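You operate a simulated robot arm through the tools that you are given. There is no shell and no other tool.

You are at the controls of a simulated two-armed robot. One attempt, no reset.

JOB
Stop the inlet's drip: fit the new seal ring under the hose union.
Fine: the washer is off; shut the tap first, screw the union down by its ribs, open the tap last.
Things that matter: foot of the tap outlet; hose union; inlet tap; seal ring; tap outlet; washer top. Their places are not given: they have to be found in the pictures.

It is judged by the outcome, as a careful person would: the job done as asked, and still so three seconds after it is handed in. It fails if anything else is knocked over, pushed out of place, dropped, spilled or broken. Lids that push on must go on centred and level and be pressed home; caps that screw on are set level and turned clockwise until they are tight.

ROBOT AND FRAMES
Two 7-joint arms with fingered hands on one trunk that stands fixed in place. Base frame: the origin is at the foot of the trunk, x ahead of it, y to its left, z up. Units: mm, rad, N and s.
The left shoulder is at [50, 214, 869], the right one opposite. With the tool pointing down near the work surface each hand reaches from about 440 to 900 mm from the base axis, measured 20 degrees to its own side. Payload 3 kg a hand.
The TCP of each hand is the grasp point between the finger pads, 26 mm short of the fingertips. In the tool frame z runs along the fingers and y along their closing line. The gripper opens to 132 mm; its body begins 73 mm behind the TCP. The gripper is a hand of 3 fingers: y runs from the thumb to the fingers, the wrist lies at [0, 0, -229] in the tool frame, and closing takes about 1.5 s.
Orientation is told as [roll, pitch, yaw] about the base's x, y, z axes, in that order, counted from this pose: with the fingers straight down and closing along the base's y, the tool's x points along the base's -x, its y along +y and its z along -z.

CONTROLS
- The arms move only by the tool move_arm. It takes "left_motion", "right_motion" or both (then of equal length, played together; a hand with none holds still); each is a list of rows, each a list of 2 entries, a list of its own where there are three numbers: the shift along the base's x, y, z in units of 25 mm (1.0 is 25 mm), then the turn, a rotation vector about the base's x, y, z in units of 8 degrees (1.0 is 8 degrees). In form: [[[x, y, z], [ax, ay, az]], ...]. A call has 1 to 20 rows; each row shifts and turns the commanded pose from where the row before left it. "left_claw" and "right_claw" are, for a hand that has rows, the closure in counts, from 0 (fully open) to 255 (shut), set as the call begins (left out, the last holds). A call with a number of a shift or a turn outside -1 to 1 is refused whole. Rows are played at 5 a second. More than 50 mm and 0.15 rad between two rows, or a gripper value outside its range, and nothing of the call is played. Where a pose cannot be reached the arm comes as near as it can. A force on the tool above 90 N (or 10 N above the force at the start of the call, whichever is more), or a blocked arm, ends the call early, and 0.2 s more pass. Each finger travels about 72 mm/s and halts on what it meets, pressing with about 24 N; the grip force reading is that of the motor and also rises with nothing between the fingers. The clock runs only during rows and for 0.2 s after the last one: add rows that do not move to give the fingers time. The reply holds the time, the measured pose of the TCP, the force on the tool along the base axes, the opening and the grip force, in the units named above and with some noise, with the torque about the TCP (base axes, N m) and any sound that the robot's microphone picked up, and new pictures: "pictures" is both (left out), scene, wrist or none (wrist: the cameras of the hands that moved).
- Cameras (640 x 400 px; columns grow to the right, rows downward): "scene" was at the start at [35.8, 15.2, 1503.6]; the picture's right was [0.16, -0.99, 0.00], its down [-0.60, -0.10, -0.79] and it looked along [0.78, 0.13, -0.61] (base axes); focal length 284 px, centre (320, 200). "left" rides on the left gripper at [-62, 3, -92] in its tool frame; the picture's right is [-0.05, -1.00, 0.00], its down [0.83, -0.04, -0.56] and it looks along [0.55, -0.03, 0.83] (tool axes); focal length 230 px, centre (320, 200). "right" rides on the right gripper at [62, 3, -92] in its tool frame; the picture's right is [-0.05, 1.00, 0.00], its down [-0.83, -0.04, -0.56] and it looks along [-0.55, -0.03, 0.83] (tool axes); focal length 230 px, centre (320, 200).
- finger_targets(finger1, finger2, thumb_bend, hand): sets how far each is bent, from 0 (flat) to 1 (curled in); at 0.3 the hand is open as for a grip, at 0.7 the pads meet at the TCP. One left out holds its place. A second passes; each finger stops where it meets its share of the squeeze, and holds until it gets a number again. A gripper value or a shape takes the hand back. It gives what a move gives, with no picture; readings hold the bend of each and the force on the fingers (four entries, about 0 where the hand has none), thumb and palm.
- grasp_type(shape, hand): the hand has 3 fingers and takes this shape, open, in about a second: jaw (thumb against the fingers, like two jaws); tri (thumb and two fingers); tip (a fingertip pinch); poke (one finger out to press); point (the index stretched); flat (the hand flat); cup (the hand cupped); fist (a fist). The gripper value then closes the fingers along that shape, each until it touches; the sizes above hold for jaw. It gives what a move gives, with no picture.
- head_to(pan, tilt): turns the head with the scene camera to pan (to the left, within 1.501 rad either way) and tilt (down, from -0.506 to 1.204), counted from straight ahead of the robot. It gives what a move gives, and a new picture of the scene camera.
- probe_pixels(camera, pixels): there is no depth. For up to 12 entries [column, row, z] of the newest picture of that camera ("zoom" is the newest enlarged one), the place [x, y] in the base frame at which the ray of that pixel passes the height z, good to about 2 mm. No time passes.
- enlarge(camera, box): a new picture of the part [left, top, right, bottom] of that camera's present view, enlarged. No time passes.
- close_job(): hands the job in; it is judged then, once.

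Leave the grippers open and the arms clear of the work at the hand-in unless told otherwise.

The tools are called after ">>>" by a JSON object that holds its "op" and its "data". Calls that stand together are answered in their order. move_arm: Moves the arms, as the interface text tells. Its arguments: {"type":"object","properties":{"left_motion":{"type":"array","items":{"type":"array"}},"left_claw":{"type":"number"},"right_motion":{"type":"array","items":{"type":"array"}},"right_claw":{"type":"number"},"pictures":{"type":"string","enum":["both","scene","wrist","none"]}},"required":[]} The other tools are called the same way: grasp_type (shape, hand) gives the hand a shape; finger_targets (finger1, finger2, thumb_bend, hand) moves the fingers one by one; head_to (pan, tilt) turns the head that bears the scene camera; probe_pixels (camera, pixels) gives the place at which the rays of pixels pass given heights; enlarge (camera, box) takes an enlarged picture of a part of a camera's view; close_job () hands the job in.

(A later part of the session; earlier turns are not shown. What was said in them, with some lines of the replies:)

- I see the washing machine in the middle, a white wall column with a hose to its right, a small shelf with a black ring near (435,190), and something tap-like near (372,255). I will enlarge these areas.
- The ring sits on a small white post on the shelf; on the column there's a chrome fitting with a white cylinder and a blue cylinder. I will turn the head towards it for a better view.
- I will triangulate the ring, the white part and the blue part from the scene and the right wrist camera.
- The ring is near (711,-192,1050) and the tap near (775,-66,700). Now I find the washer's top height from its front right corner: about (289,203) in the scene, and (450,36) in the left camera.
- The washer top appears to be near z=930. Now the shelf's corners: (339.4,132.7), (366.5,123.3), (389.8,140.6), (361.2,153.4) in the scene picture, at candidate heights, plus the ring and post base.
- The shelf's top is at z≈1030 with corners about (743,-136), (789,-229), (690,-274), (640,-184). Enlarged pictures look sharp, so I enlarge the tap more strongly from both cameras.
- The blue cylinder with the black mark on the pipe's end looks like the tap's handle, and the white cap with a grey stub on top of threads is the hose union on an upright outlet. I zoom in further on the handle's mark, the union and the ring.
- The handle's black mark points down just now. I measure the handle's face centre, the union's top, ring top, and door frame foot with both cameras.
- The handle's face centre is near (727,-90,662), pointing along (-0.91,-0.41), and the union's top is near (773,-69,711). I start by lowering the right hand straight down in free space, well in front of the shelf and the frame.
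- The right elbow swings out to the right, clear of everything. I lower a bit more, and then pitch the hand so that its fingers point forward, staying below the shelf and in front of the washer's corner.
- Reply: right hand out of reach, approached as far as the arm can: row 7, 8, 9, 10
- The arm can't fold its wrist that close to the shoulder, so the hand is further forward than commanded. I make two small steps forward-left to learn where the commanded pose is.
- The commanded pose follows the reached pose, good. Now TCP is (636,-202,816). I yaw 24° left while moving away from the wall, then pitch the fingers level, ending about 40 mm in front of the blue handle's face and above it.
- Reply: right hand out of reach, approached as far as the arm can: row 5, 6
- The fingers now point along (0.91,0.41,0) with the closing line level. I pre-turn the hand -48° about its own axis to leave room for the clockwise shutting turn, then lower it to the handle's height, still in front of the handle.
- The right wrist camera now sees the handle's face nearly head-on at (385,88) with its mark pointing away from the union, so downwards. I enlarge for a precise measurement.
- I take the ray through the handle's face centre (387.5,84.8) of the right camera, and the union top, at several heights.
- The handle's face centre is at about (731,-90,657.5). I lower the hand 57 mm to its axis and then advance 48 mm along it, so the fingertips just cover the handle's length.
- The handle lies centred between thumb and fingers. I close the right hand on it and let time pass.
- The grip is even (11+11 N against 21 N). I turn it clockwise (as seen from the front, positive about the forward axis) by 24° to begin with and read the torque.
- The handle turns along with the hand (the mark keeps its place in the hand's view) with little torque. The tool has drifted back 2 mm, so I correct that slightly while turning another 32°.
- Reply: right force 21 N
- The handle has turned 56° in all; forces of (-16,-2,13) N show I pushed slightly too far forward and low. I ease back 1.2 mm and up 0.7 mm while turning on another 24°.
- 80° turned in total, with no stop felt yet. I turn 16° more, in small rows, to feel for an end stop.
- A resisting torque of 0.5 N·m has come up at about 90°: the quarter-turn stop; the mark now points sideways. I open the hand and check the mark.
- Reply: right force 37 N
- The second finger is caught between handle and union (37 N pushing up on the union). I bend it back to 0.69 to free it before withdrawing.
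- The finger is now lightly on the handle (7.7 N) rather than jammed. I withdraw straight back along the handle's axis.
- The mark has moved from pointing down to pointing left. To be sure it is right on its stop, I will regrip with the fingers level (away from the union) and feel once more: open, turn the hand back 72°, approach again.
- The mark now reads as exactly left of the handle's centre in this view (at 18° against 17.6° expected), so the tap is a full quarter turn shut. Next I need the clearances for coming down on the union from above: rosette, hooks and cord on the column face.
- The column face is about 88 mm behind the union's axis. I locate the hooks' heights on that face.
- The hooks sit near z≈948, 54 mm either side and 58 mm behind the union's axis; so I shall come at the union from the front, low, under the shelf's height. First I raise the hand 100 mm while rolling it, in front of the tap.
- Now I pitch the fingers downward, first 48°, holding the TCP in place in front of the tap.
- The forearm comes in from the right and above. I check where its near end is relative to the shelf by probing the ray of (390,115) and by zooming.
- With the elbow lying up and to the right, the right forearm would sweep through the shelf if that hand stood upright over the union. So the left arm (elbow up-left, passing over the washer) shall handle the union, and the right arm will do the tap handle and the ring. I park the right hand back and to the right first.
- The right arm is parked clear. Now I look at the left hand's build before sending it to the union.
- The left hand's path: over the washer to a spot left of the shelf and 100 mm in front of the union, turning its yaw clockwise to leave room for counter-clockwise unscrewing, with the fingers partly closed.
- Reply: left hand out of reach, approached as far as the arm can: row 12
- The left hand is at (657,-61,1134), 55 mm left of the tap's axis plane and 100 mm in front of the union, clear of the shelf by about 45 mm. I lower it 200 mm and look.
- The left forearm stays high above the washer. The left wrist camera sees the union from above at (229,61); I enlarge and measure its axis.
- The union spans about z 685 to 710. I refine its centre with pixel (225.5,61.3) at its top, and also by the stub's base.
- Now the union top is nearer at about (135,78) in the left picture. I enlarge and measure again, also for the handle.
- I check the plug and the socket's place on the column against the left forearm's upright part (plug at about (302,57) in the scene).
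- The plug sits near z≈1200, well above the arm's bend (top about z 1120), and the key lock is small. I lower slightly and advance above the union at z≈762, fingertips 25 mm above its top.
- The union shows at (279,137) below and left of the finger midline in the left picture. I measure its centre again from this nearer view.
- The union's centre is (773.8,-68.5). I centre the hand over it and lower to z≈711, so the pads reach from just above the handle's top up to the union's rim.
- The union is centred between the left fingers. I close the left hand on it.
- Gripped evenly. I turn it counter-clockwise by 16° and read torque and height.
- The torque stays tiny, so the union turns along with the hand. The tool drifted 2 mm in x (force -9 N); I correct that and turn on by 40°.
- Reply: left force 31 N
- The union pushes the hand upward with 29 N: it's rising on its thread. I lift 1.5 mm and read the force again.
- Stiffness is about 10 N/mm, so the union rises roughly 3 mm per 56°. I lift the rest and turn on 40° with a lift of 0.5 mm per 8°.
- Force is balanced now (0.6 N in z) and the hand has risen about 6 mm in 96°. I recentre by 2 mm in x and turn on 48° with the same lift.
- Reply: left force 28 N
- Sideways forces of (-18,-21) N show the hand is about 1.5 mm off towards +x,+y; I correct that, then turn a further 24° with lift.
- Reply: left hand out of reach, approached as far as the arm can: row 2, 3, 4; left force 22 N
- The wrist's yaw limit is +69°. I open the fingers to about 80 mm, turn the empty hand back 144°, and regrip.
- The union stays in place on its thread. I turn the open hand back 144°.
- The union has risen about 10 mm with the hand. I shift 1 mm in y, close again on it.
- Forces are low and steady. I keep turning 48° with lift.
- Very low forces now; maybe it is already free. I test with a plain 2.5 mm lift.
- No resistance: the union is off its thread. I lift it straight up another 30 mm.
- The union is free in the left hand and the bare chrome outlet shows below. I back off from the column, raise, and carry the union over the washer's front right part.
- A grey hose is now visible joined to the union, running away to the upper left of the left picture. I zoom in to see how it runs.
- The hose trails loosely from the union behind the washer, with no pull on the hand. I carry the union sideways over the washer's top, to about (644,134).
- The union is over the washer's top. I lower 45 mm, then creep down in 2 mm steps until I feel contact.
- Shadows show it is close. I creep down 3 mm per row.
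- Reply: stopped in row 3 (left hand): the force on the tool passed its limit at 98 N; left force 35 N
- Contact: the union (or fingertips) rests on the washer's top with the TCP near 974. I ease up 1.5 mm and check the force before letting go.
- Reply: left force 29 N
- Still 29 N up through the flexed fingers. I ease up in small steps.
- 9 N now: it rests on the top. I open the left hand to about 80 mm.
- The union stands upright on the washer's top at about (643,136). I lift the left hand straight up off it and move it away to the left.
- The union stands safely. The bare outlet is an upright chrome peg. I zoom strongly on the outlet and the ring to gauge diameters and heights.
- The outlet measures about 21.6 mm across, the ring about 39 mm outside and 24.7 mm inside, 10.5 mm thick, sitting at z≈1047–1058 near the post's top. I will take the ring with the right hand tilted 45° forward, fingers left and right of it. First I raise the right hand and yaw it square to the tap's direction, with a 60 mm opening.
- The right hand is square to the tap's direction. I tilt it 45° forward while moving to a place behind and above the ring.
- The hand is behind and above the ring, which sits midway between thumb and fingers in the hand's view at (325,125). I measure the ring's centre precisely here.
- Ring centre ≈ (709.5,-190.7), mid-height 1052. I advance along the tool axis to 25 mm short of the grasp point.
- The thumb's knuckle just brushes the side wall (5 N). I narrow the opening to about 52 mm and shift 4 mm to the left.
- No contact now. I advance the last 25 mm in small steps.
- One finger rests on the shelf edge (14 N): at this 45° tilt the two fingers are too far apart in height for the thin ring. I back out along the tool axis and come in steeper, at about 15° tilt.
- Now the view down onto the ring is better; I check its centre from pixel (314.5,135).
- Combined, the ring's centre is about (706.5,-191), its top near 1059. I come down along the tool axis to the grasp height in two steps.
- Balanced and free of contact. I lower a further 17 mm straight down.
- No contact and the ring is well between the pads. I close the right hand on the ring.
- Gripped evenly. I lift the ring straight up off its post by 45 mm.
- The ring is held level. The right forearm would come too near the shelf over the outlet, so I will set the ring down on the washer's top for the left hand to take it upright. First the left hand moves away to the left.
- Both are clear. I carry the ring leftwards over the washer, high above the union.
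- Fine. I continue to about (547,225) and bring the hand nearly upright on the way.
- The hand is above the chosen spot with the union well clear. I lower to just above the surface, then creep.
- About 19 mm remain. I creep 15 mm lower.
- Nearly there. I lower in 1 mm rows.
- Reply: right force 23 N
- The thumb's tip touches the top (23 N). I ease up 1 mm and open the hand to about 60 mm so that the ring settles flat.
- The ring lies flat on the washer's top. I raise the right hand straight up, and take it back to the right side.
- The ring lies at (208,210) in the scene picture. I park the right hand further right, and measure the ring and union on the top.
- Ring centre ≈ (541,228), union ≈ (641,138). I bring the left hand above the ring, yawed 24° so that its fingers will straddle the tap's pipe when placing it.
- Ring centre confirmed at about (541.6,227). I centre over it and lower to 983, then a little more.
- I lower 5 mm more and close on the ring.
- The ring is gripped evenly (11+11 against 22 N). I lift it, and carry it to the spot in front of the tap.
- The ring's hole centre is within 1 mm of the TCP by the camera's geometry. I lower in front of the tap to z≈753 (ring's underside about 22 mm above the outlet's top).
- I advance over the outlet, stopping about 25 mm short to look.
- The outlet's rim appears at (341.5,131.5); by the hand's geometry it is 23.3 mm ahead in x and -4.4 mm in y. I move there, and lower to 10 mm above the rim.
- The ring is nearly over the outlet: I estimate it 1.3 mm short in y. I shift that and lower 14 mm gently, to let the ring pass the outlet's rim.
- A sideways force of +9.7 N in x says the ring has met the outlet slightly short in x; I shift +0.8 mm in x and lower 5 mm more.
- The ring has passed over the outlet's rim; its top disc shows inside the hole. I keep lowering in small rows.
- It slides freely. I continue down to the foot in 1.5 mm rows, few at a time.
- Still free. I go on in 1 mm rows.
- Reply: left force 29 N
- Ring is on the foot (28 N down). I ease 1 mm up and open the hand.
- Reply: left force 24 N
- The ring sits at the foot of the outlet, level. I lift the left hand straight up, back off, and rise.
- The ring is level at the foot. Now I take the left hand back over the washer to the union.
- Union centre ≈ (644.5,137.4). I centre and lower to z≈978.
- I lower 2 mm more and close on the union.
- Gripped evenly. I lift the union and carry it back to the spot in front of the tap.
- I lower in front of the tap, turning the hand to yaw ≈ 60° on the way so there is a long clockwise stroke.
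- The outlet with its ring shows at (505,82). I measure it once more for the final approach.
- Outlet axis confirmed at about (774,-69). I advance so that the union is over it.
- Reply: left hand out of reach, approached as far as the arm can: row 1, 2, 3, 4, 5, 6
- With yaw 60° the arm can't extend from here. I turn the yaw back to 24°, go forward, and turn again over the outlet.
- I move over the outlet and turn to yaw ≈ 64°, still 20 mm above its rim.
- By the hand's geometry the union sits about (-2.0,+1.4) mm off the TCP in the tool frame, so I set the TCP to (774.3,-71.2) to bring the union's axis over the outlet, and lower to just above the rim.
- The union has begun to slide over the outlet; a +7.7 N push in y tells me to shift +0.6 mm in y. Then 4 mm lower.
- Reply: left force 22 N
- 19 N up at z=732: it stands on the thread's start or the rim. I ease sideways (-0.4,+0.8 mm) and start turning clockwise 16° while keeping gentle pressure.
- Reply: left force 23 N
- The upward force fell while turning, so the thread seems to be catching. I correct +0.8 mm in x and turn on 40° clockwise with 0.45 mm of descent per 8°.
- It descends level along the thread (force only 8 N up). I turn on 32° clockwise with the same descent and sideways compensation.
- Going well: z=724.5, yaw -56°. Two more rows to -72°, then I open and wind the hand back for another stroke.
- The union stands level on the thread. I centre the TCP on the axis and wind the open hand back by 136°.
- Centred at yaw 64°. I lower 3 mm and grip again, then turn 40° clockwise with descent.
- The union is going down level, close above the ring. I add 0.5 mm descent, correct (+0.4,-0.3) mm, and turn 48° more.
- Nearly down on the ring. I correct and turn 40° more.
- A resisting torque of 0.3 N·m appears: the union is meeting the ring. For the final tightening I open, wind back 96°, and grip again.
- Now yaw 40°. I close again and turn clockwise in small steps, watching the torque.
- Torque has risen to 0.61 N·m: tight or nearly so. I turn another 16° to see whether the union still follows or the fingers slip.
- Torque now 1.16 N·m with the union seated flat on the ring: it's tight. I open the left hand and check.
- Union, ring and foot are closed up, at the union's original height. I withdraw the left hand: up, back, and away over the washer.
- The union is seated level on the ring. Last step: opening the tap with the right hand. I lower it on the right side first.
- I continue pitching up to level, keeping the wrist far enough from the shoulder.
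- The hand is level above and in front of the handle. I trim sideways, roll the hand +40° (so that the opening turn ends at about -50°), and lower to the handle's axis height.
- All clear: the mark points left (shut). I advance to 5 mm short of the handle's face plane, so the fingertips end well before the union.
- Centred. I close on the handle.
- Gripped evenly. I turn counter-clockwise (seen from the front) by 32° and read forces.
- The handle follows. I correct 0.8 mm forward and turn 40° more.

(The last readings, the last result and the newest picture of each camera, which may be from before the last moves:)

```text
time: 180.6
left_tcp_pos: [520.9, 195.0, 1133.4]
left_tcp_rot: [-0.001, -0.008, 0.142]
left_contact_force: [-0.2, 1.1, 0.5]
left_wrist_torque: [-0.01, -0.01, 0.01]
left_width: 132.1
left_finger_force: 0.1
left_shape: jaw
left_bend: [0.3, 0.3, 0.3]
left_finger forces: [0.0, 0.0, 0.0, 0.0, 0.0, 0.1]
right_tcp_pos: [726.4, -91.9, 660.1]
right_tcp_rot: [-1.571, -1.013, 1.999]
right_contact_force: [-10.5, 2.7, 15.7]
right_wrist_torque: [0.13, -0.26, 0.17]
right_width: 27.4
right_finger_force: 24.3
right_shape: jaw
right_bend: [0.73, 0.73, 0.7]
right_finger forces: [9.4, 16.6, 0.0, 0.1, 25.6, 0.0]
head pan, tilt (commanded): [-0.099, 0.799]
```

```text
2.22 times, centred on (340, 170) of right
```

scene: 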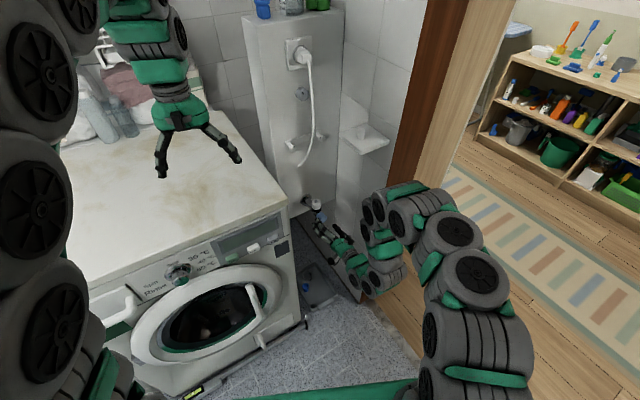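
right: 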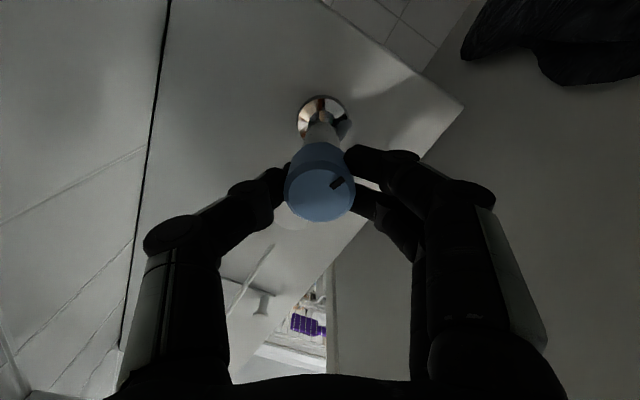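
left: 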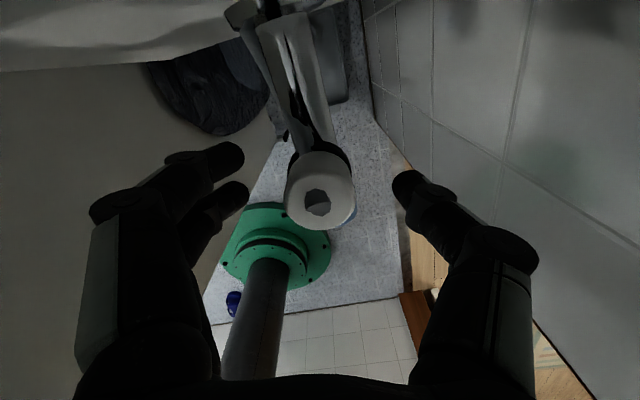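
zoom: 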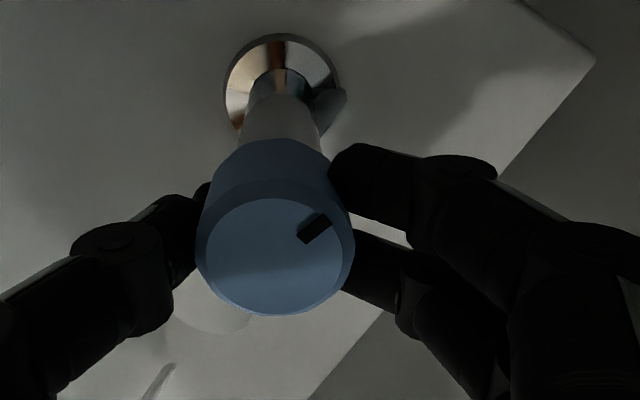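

72° turned. I ease up 1.2 mm and back a little, then turn 24° more to feel the open stop.

>>> {"op": "move_arm", "data": {"right_motion": [[[-0.025, -0.005, 0.045], [0, 0, 0]], [[0, 0, 0], [-0.911, -0.41, 0]], [[0, 0, 0], [-0.911, -0.41, 0]], [[0, 0, 0], [-0.683, -0.308, 0]]], "pictures": "wrist"}}

>>> {"op": "enlarge", "data": {"camera": "right", "box": [240, 80, 440, 260]}}

```text
time: 181.6
left_tcp_pos: [521.2, 193.1, 1132.3]
left_tcp_rot: [0.0, -0.008, 0.142]
left_contact_force: [0.3, -0.5, -0.5]
left_wrist_torque: [0.02, 0.0, 0.0]
left_width: 132.0
left_finger_force: 0.0
left_shape: jaw
left_bend: [0.3, 0.3, 0.3]
left_finger forces: [0.0, 0.0, 0.1, 0.0, 0.0, 0.0]
right_tcp_pos: [725.3, -90.8, 660.7]
right_tcp_rot: [-1.567, -0.628, 1.995]
right_contact_force: [-2.2, 9.6, 0.3]
right_wrist_torque: [0.44, 0.22, 0.25]
right_width: 26.8
right_finger_force: 24.2
right_shape: jaw
right_bend: [0.73, 0.73, 0.7]
right_finger forces: [10.7, 20.0, 0.0, 0.0, 20.2, 0.1]
head pan, tilt (commanded): [-0.099, 0.799]
```

right: 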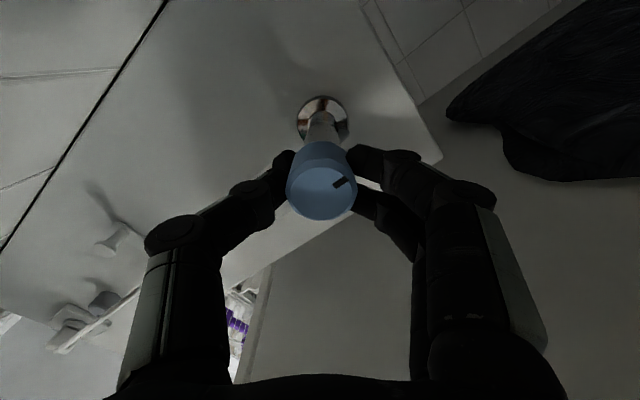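

```text
2.22 times, centred on (340, 170) of right
```

zoom: 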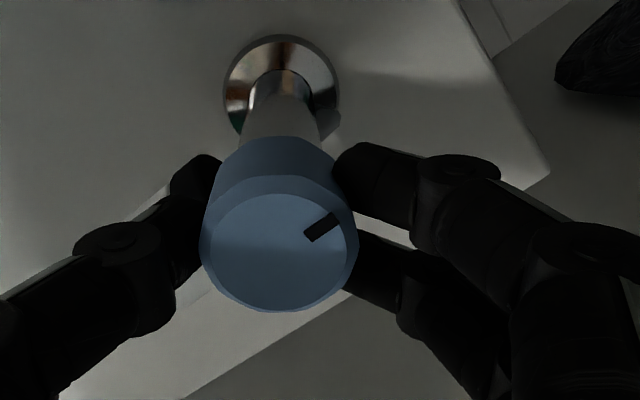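

The stop is felt at about 90° (0.49 N·m): the tap is open, mark down. I open the hand partly.

>>> {"op": "move_arm", "data": {"right_motion": [[[0, 0, 0], [0, 0, 0]], [[0, 0, 0], [0, 0, 0]], [[0, 0, 0], [0, 0, 0]], [[0, 0, 0], [0, 0, 0]]], "right_claw": 100, "pictures": "wrist"}}

>>> {"op": "enlarge", "data": {"camera": "right", "box": [240, 80, 440, 260]}}

>>> {"op": "enlarge", "data": {"camera": "scene", "box": [295, 185, 355, 235]}}

```text
time: 182.6
left_tcp_pos: [520.7, 194.1, 1133.2]
left_tcp_rot: [0.001, -0.008, 0.144]
left_contact_force: [0.0, -0.3, 0.0]
left_wrist_torque: [0.0, -0.02, 0.01]
left_width: 131.8
left_finger_force: 0.2
left_shape: jaw
left_bend: [0.3, 0.3, 0.3]
left_finger forces: [0.0, 0.0, 0.0, 0.1, 0.1, 0.1]
right_tcp_pos: [725.9, -91.3, 662.3]
right_tcp_rot: [-1.567, -0.63, 1.994]
right_contact_force: [-0.7, -0.4, 0.6]
right_wrist_torque: [0.01, -0.01, 0.01]
right_width: 80.2
right_finger_force: 0.0
right_shape: jaw
right_bend: [0.71, 0.71, 0.71]
right_finger forces: [0.0, 0.0, 0.0, 0.0, 0.1, 0.1]
head pan, tilt (commanded): [-0.099, 0.799]
```

right: 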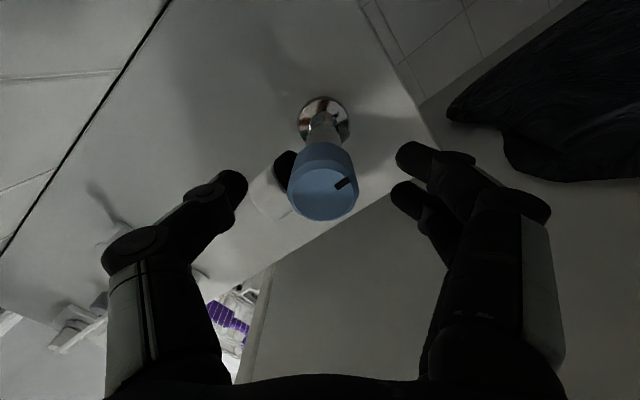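

```text
2.22 times, centred on (340, 170) of right
```

zoom: 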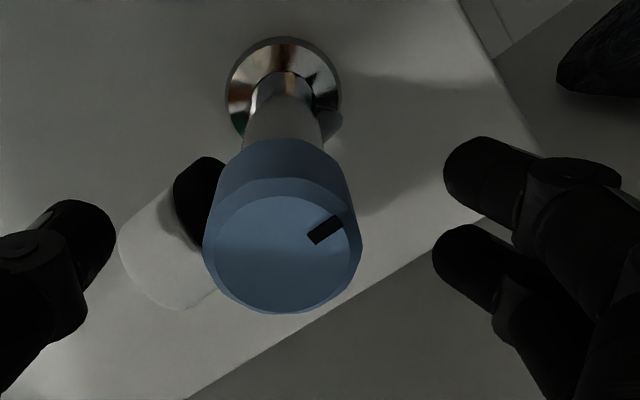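

```text
8.00 times, centred on (325, 210) of scene
```

zoom: 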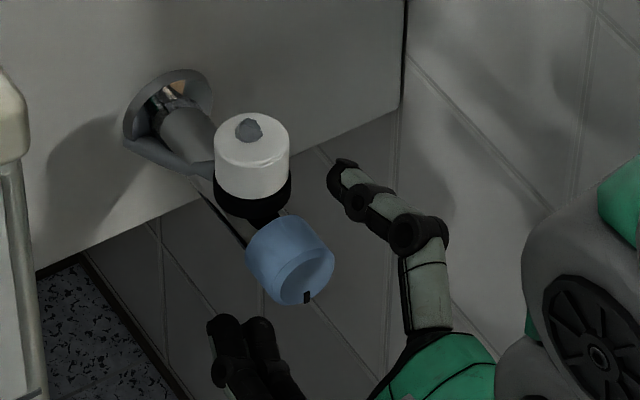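

No contact, and the mark points down again. I withdraw straight back and look at the tap.

>>> {"op": "move_arm", "data": {"right_motion": [[[-0.456, -0.205, 0], [0, 0, 0]], [[-0.456, -0.205, 0], [0, 0, 0]], [[-0.456, -0.205, 0], [0, 0, 0]], [[-0.456, -0.205, 0], [0, 0, 0]], [[-0.3, -0.135, 0], [0, 0, 0]]], "right_claw": 60, "pictures": "both"}}

>>> {"op": "enlarge", "data": {"camera": "scene", "box": [303, 190, 333, 225]}}

>>> {"op": "enlarge", "data": {"camera": "right", "box": [240, 20, 440, 200]}}

```text
time: 183.8
left_tcp_pos: [520.3, 194.7, 1134.3]
left_tcp_rot: [0.0, -0.009, 0.143]
left_contact_force: [0.0, -0.1, 0.3]
left_wrist_torque: [-0.01, -0.03, -0.02]
left_width: 131.9
left_finger_force: 0.0
left_shape: jaw
left_bend: [0.3, 0.3, 0.3]
left_finger forces: [0.1, 0.0, 0.0, 0.0, 0.1, 0.0]
right_tcp_pos: [673.1, -116.0, 661.2]
right_tcp_rot: [-1.568, -0.63, 1.993]
right_contact_force: [0.1, -0.6, 0.1]
right_wrist_torque: [-0.02, -0.01, 0.02]
right_width: 100.7
right_finger_force: 0.0
right_shape: jaw
right_bend: [0.63, 0.63, 0.59]
right_finger forces: [0.1, 0.0, 0.0, 0.0, 0.0, 0.0]
head pan, tilt (commanded): [-0.099, 0.799]
```

scene: 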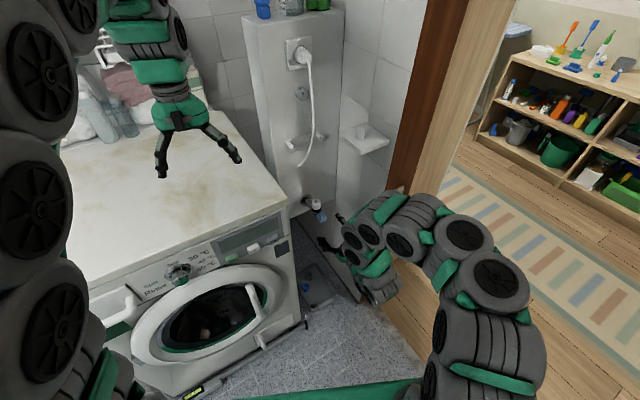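
right: 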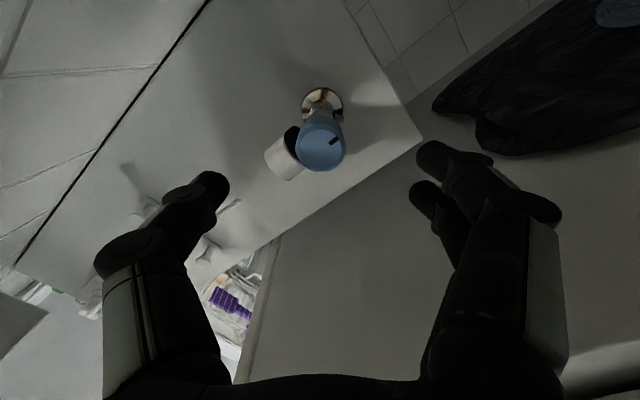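

```text
11.43 times, centred on (318, 208) of scene
```

zoom: 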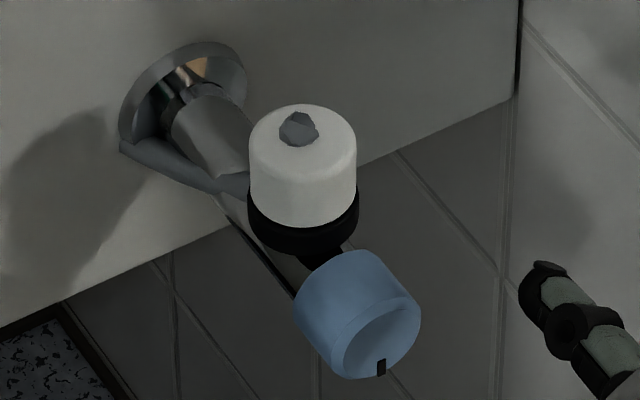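

```text
2.22 times, centred on (340, 110) of right
```

zoom: 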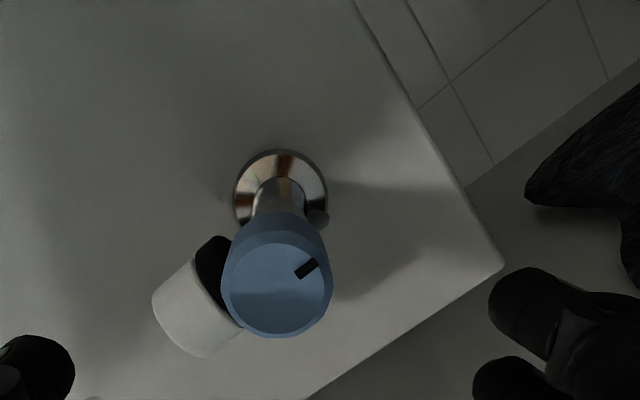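

The tap is open, the union sits on the ring, nothing else has moved. I bring the right hand out of the niche: raise with roll back, then pitch down and move to the right.

>>> {"op": "move_arm", "data": {"right_motion": [[[0, 0, 0.55], [0.911, 0.41, 0]], [[0, 0, 0.55], [0.911, 0.41, 0]], [[0, 0, 0.55], [0.911, 0.41, 0]], [[0, 0, 0.55], [0.911, 0.41, 0]], [[0, 0, 0.55], [0.911, 0.41, 0]], [[0, 0, 0.55], [0.911, 0.41, 0]], [[0, 0, 0.6], [0.683, 0.308, 0]], [[-0.1, -0.05, 0], [-0.41, 0.911, 0]], [[-0.1, -0.05, 0], [-0.41, 0.911, 0]], [[-0.1, -0.05, 0], [-0.41, 0.911, 0]], [[-0.1, -0.05, 0], [-0.41, 0.911, 0]], [[-0.1, -0.05, 0], [-0.41, 0.911, 0]], [[-0.1, -0.05, 0], [-0.41, 0.911, 0]]], "right_claw": 0, "pictures": "scene"}}

>>> {"op": "move_arm", "data": {"right_motion": [[[-0.71, -0.92, 0.22], [-0.41, 0.911, 0]], [[-0.71, -0.92, 0.22], [-0.41, 0.911, 0]], [[-0.71, -0.92, 0.22], [-0.41, 0.911, 0]], [[-0.71, -0.92, 0.22], [-0.41, 0.911, 0]], [[-0.71, -0.92, 0.22], [-0.41, 0.911, 0]], [[-0.71, -0.92, 0.22], [0, 0, 0]], [[-0.71, -0.92, 0.22], [0, 0, 0]], [[-0.71, -0.92, 0.22], [0, 0, 0]], [[-0.5, -0.5, 1], [0, 0, 0]], [[-0.3, 0, 1], [0, 0, 0]], [[0, 0, 1], [0, 0, 0]], [[0, 0, 1], [0, 0, 0]], [[0, 0, 1], [0, 0, 0]], [[0, 0, 1], [0, 0, 0]], [[0, 0, 1], [0, 0, 0]], [[0, 0, 1], [0, 0, 0]]], "pictures": "both"}}

>>> {"op": "enlarge", "data": {"camera": "scene", "box": [303, 190, 333, 225]}}

```text
time: 186.6
left_tcp_pos: [520.6, 194.4, 1132.7]
left_tcp_rot: [-0.001, -0.008, 0.143]
left_contact_force: [-0.1, -0.1, -1.0]
left_wrist_torque: [0.01, -0.02, 0.04]
left_width: 132.0
left_finger_force: 0.0
left_shape: jaw
left_bend: [0.3, 0.3, 0.3]
left_finger forces: [0.0, 0.1, 0.0, 0.1, 0.0, 0.1]
right_tcp_pos: [658.9, -124.0, 757.0]
right_tcp_rot: [0.004, -0.733, 0.422]
right_contact_force: [0.4, -0.2, 0.3]
right_wrist_torque: [-0.02, 0.02, 0.02]
right_width: 132.0
right_finger_force: 0.0
right_shape: jaw
right_bend: [0.3, 0.3, 0.3]
right_finger forces: [0.0, 0.0, 0.0, 0.1, 0.0, 0.1]
right hand out of reach, approached as far as the arm can: row 8, 9
head pan, tilt (commanded): [-0.099, 0.799]
```

scene: 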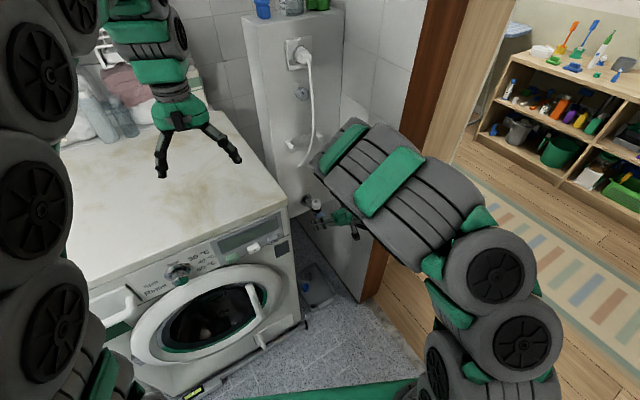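

```text
time: 190.0
left_tcp_pos: [520.3, 195.2, 1132.6]
left_tcp_rot: [0.0, -0.009, 0.143]
left_contact_force: [0.7, 0.7, 0.6]
left_wrist_torque: [-0.01, -0.03, -0.01]
left_width: 131.9
left_finger_force: 0.0
left_shape: jaw
left_bend: [0.3, 0.3, 0.3]
left_finger forces: [0.1, 0.1, 0.1, 0.0, 0.0, 0.1]
right_tcp_pos: [496.2, -320.1, 1000.9]
right_tcp_rot: [0.005, -0.036, 0.423]
right_contact_force: [-0.5, -0.2, 0.0]
right_wrist_torque: [0.02, -0.01, 0.01]
right_width: 131.9
right_finger_force: 0.0
right_shape: jaw
right_bend: [0.3, 0.3, 0.3]
right_finger forces: [0.0, 0.1, 0.0, 0.0, 0.0, 0.1]
head pan, tilt (commanded): [-0.099, 0.799]
```

scene: 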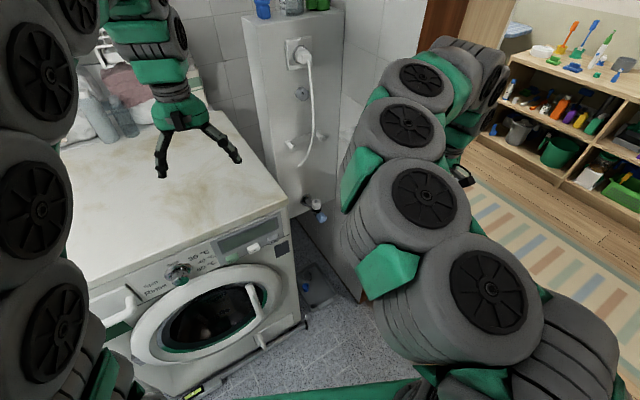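
right: 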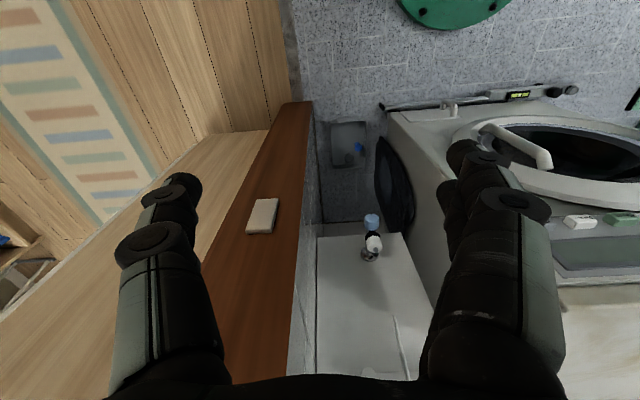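

```text
11.43 times, centred on (318, 208) of scene
```

zoom: 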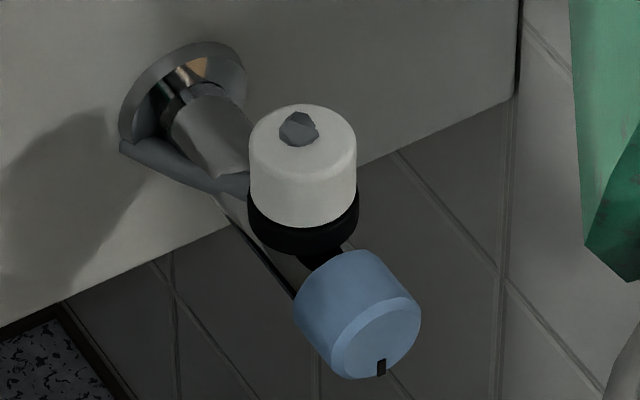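

The tap and union look right. The right arm's elbow has swung inward though; I raise the right hand near its starting place to leave everything clear.

>>> {"op": "move_arm", "data": {"right_motion": [[[-0.1, 0.05, 1], [0, 0, -1]], [[-0.1, 0.05, 1], [0, 0, -1]], [[-0.1, 0.05, 1], [0, 0, -1]], [[-0.1, 0.05, 1], [0, 0, 0]], [[-0.1, 0.05, 1], [0, 0, 0]], [[-0.1, 0.05, 1], [0, 0, 0]], [[-0.1, 0.05, 1], [0, 0, 0]], [[-0.1, 0.05, 1], [0, 0, 0]]], "left_motion": [[[0, 0, 0.5], [0, 0, 0]], [[0, 0, 0.5], [0, 0, 0]], [[0, 0, 0.5], [0, 0, 0]], [[0, 0, 0.5], [0, 0, 0]], [[0, 0, 0.5], [0, 0, 0]], [[0, 0, 0.5], [0, 0, 0]], [[0, 0, 0.3], [0, 0, 0]], [[0, 0, 0.3], [0, 0, 0]]], "pictures": "both"}}

>>> {"op": "head_to", "data": {"pan": 0.1, "tilt": 0.7}}

>>> {"op": "enlarge", "data": {"camera": "right", "box": [340, 160, 420, 240]}}

```text
time: 191.8
left_tcp_pos: [520.2, 196.8, 1222.4]
left_tcp_rot: [0.0, -0.007, 0.144]
left_contact_force: [0.5, -0.3, -0.3]
left_wrist_torque: [0.01, 0.01, 0.01]
left_width: 131.6
left_finger_force: 0.1
left_shape: jaw
left_bend: [0.3, 0.3, 0.3]
left_finger forces: [0.0, 0.0, 0.0, 0.0, 0.0, 0.0]
right_tcp_pos: [476.4, -310.3, 1202.9]
right_tcp_rot: [0.003, -0.036, 0.003]
right_contact_force: [-0.2, 0.6, -0.7]
right_wrist_torque: [0.0, -0.03, -0.03]
right_width: 131.7
right_finger_force: 0.0
right_shape: jaw
right_bend: [0.3, 0.3, 0.3]
right_finger forces: [0.1, 0.1, 0.0, 0.0, 0.1, 0.0]
head pan, tilt (commanded): [-0.099, 0.799]
```

scene: 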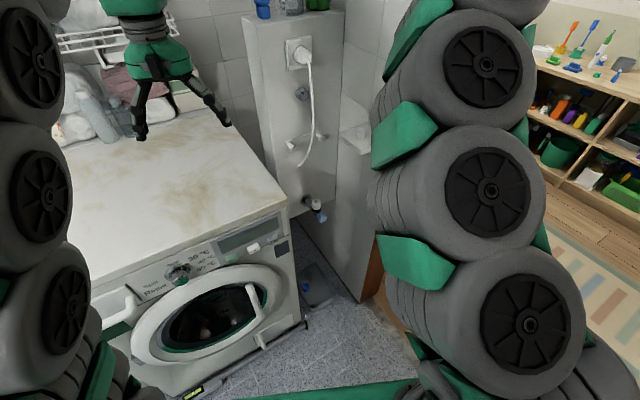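
right: 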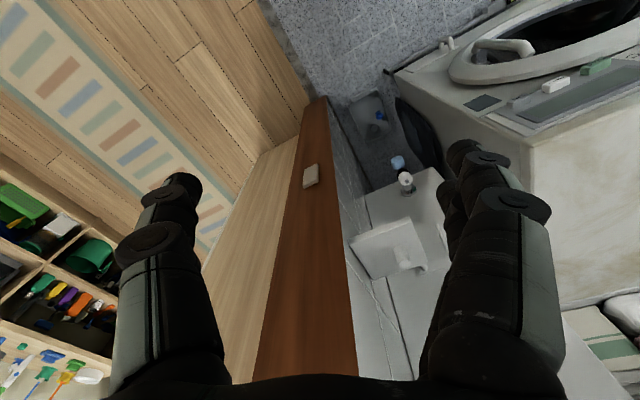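
left: 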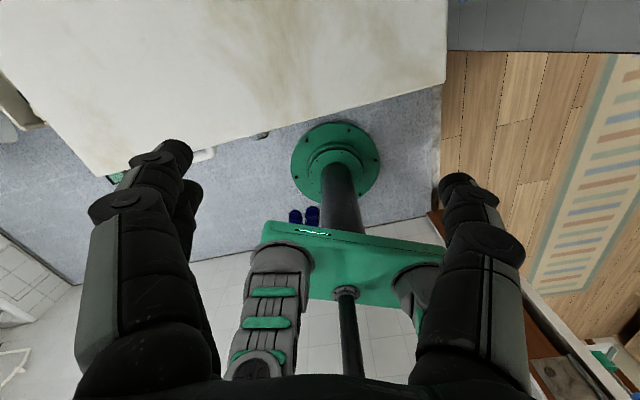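

```text
time: 192.6
left_tcp_pos: [519.2, 195.1, 1223.7]
left_tcp_rot: [0.0, -0.009, 0.143]
left_contact_force: [-0.8, 0.3, 0.7]
left_wrist_torque: [-0.01, 0.01, 0.02]
left_width: 131.9
left_finger_force: 0.1
left_shape: jaw
left_bend: [0.3, 0.3, 0.3]
left_finger forces: [0.0, 0.0, 0.0, 0.0, 0.0, 0.1]
right_tcp_pos: [476.2, -311.4, 1201.5]
right_tcp_rot: [0.004, -0.035, 0.004]
right_contact_force: [0.9, -0.2, 0.1]
right_wrist_torque: [-0.03, -0.01, -0.03]
right_width: 131.7
right_finger_force: 0.1
right_shape: jaw
right_bend: [0.3, 0.3, 0.3]
right_finger forces: [0.1, 0.0, 0.1, 0.0, 0.0, 0.0]
head pan, tilt (commanded): [0.099, 0.7]
```

scene: 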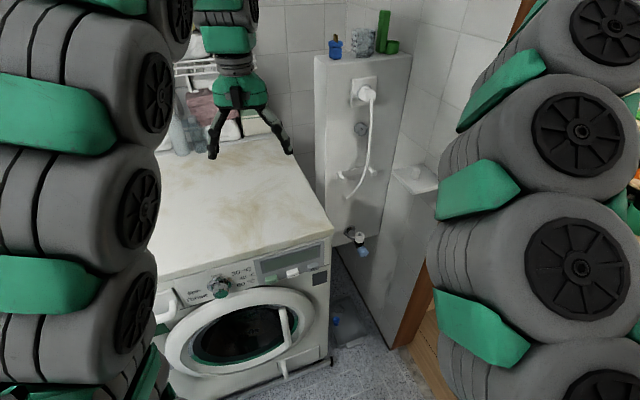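

```text
5.00 times, centred on (380, 200) of right
```

zoom: 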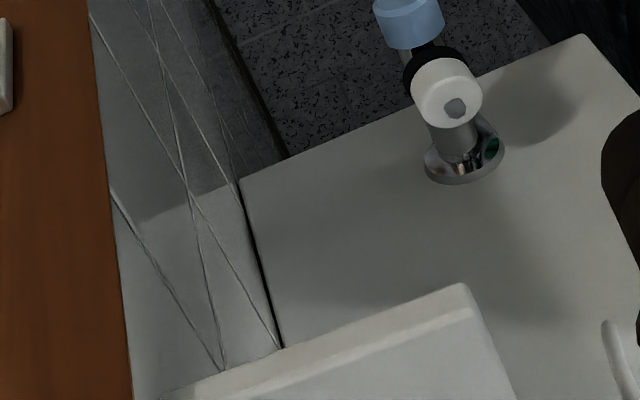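

Everything's in place: arms are clear and open, shelf and column untouched. One last close look at the tap for drips.

>>> {"op": "enlarge", "data": {"camera": "scene", "box": [340, 220, 375, 265]}}

>>> {"op": "enlarge", "data": {"camera": "scene", "box": [310, 30, 420, 220]}}

>>> {"op": "enlarge", "data": {"camera": "scene", "box": [310, 270, 400, 360]}}

```text
8.89 times, centred on (358, 242) of scene
```

zoom: 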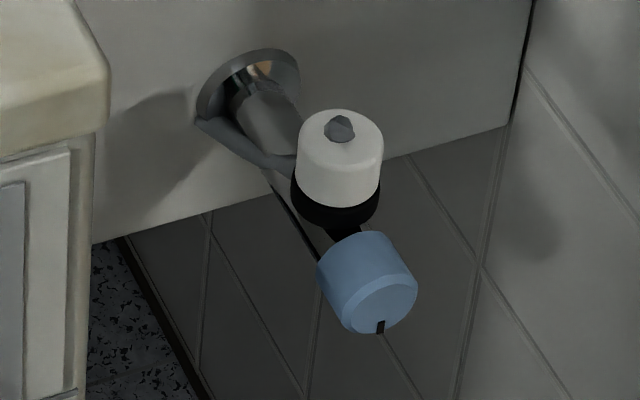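

```text
2.11 times, centred on (365, 125) of scene
```

zoom: 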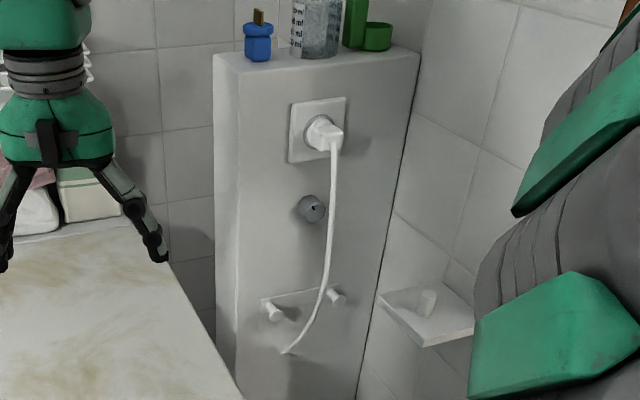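

```text
4.44 times, centred on (355, 315) of scene
```

zoom: 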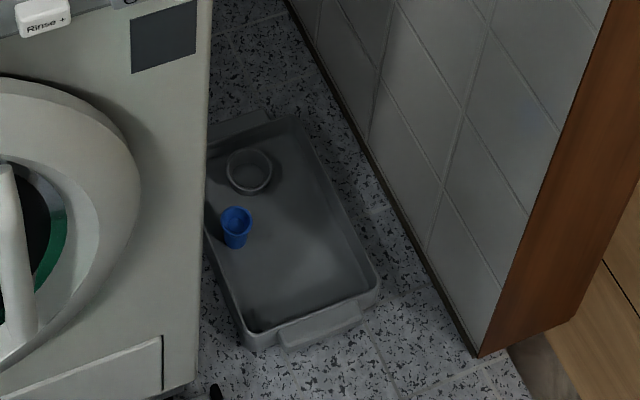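

No drip is visible. The union is screwed tight on the new ring, the tap is open with its mark down, and both hands are open and clear. I hand the job in.

>>> {"op": "close_job", "data": {}}

```text
The job is handed in.
```

The new seal ring is fitted under the hose union, the tap is open again, and I saw no drip. The job is handed in; the result hasn't come back yet.

1. **Tap shut:** I turned the blue handle clockwise a quarter turn until it met its stop.
2. **Union off:** I unscrewed the union and stood it upright on the washer top.
3. **Ring on:** I moved the ring from its post to the washer top, since the right arm could not place it without risking the shelf. The left hand then set it level at the foot of the tap outlet.
4. **Union on:** I screwed the union down clockwise onto the ring until the torque rose to about 1.2 N·m. It sits level, at its original height.
5. **Tap open:** I turned the handle back a quarter turn to its stop, with its mark pointing down as at the start.

There were a few contacts along the way, and nothing looks moved or damaged in the last pictures:
- A finger pressed up on the union with about 38 N when I first let go of the handle.
- The thumb brushed the side wall.
- A finger rested briefly on the shelf.
- Setting the union down on the washer peaked at 98 N.
- The ring dropped a few millimetres onto the washer top when I released it.

Both hands are open and clear of the tap and washer.
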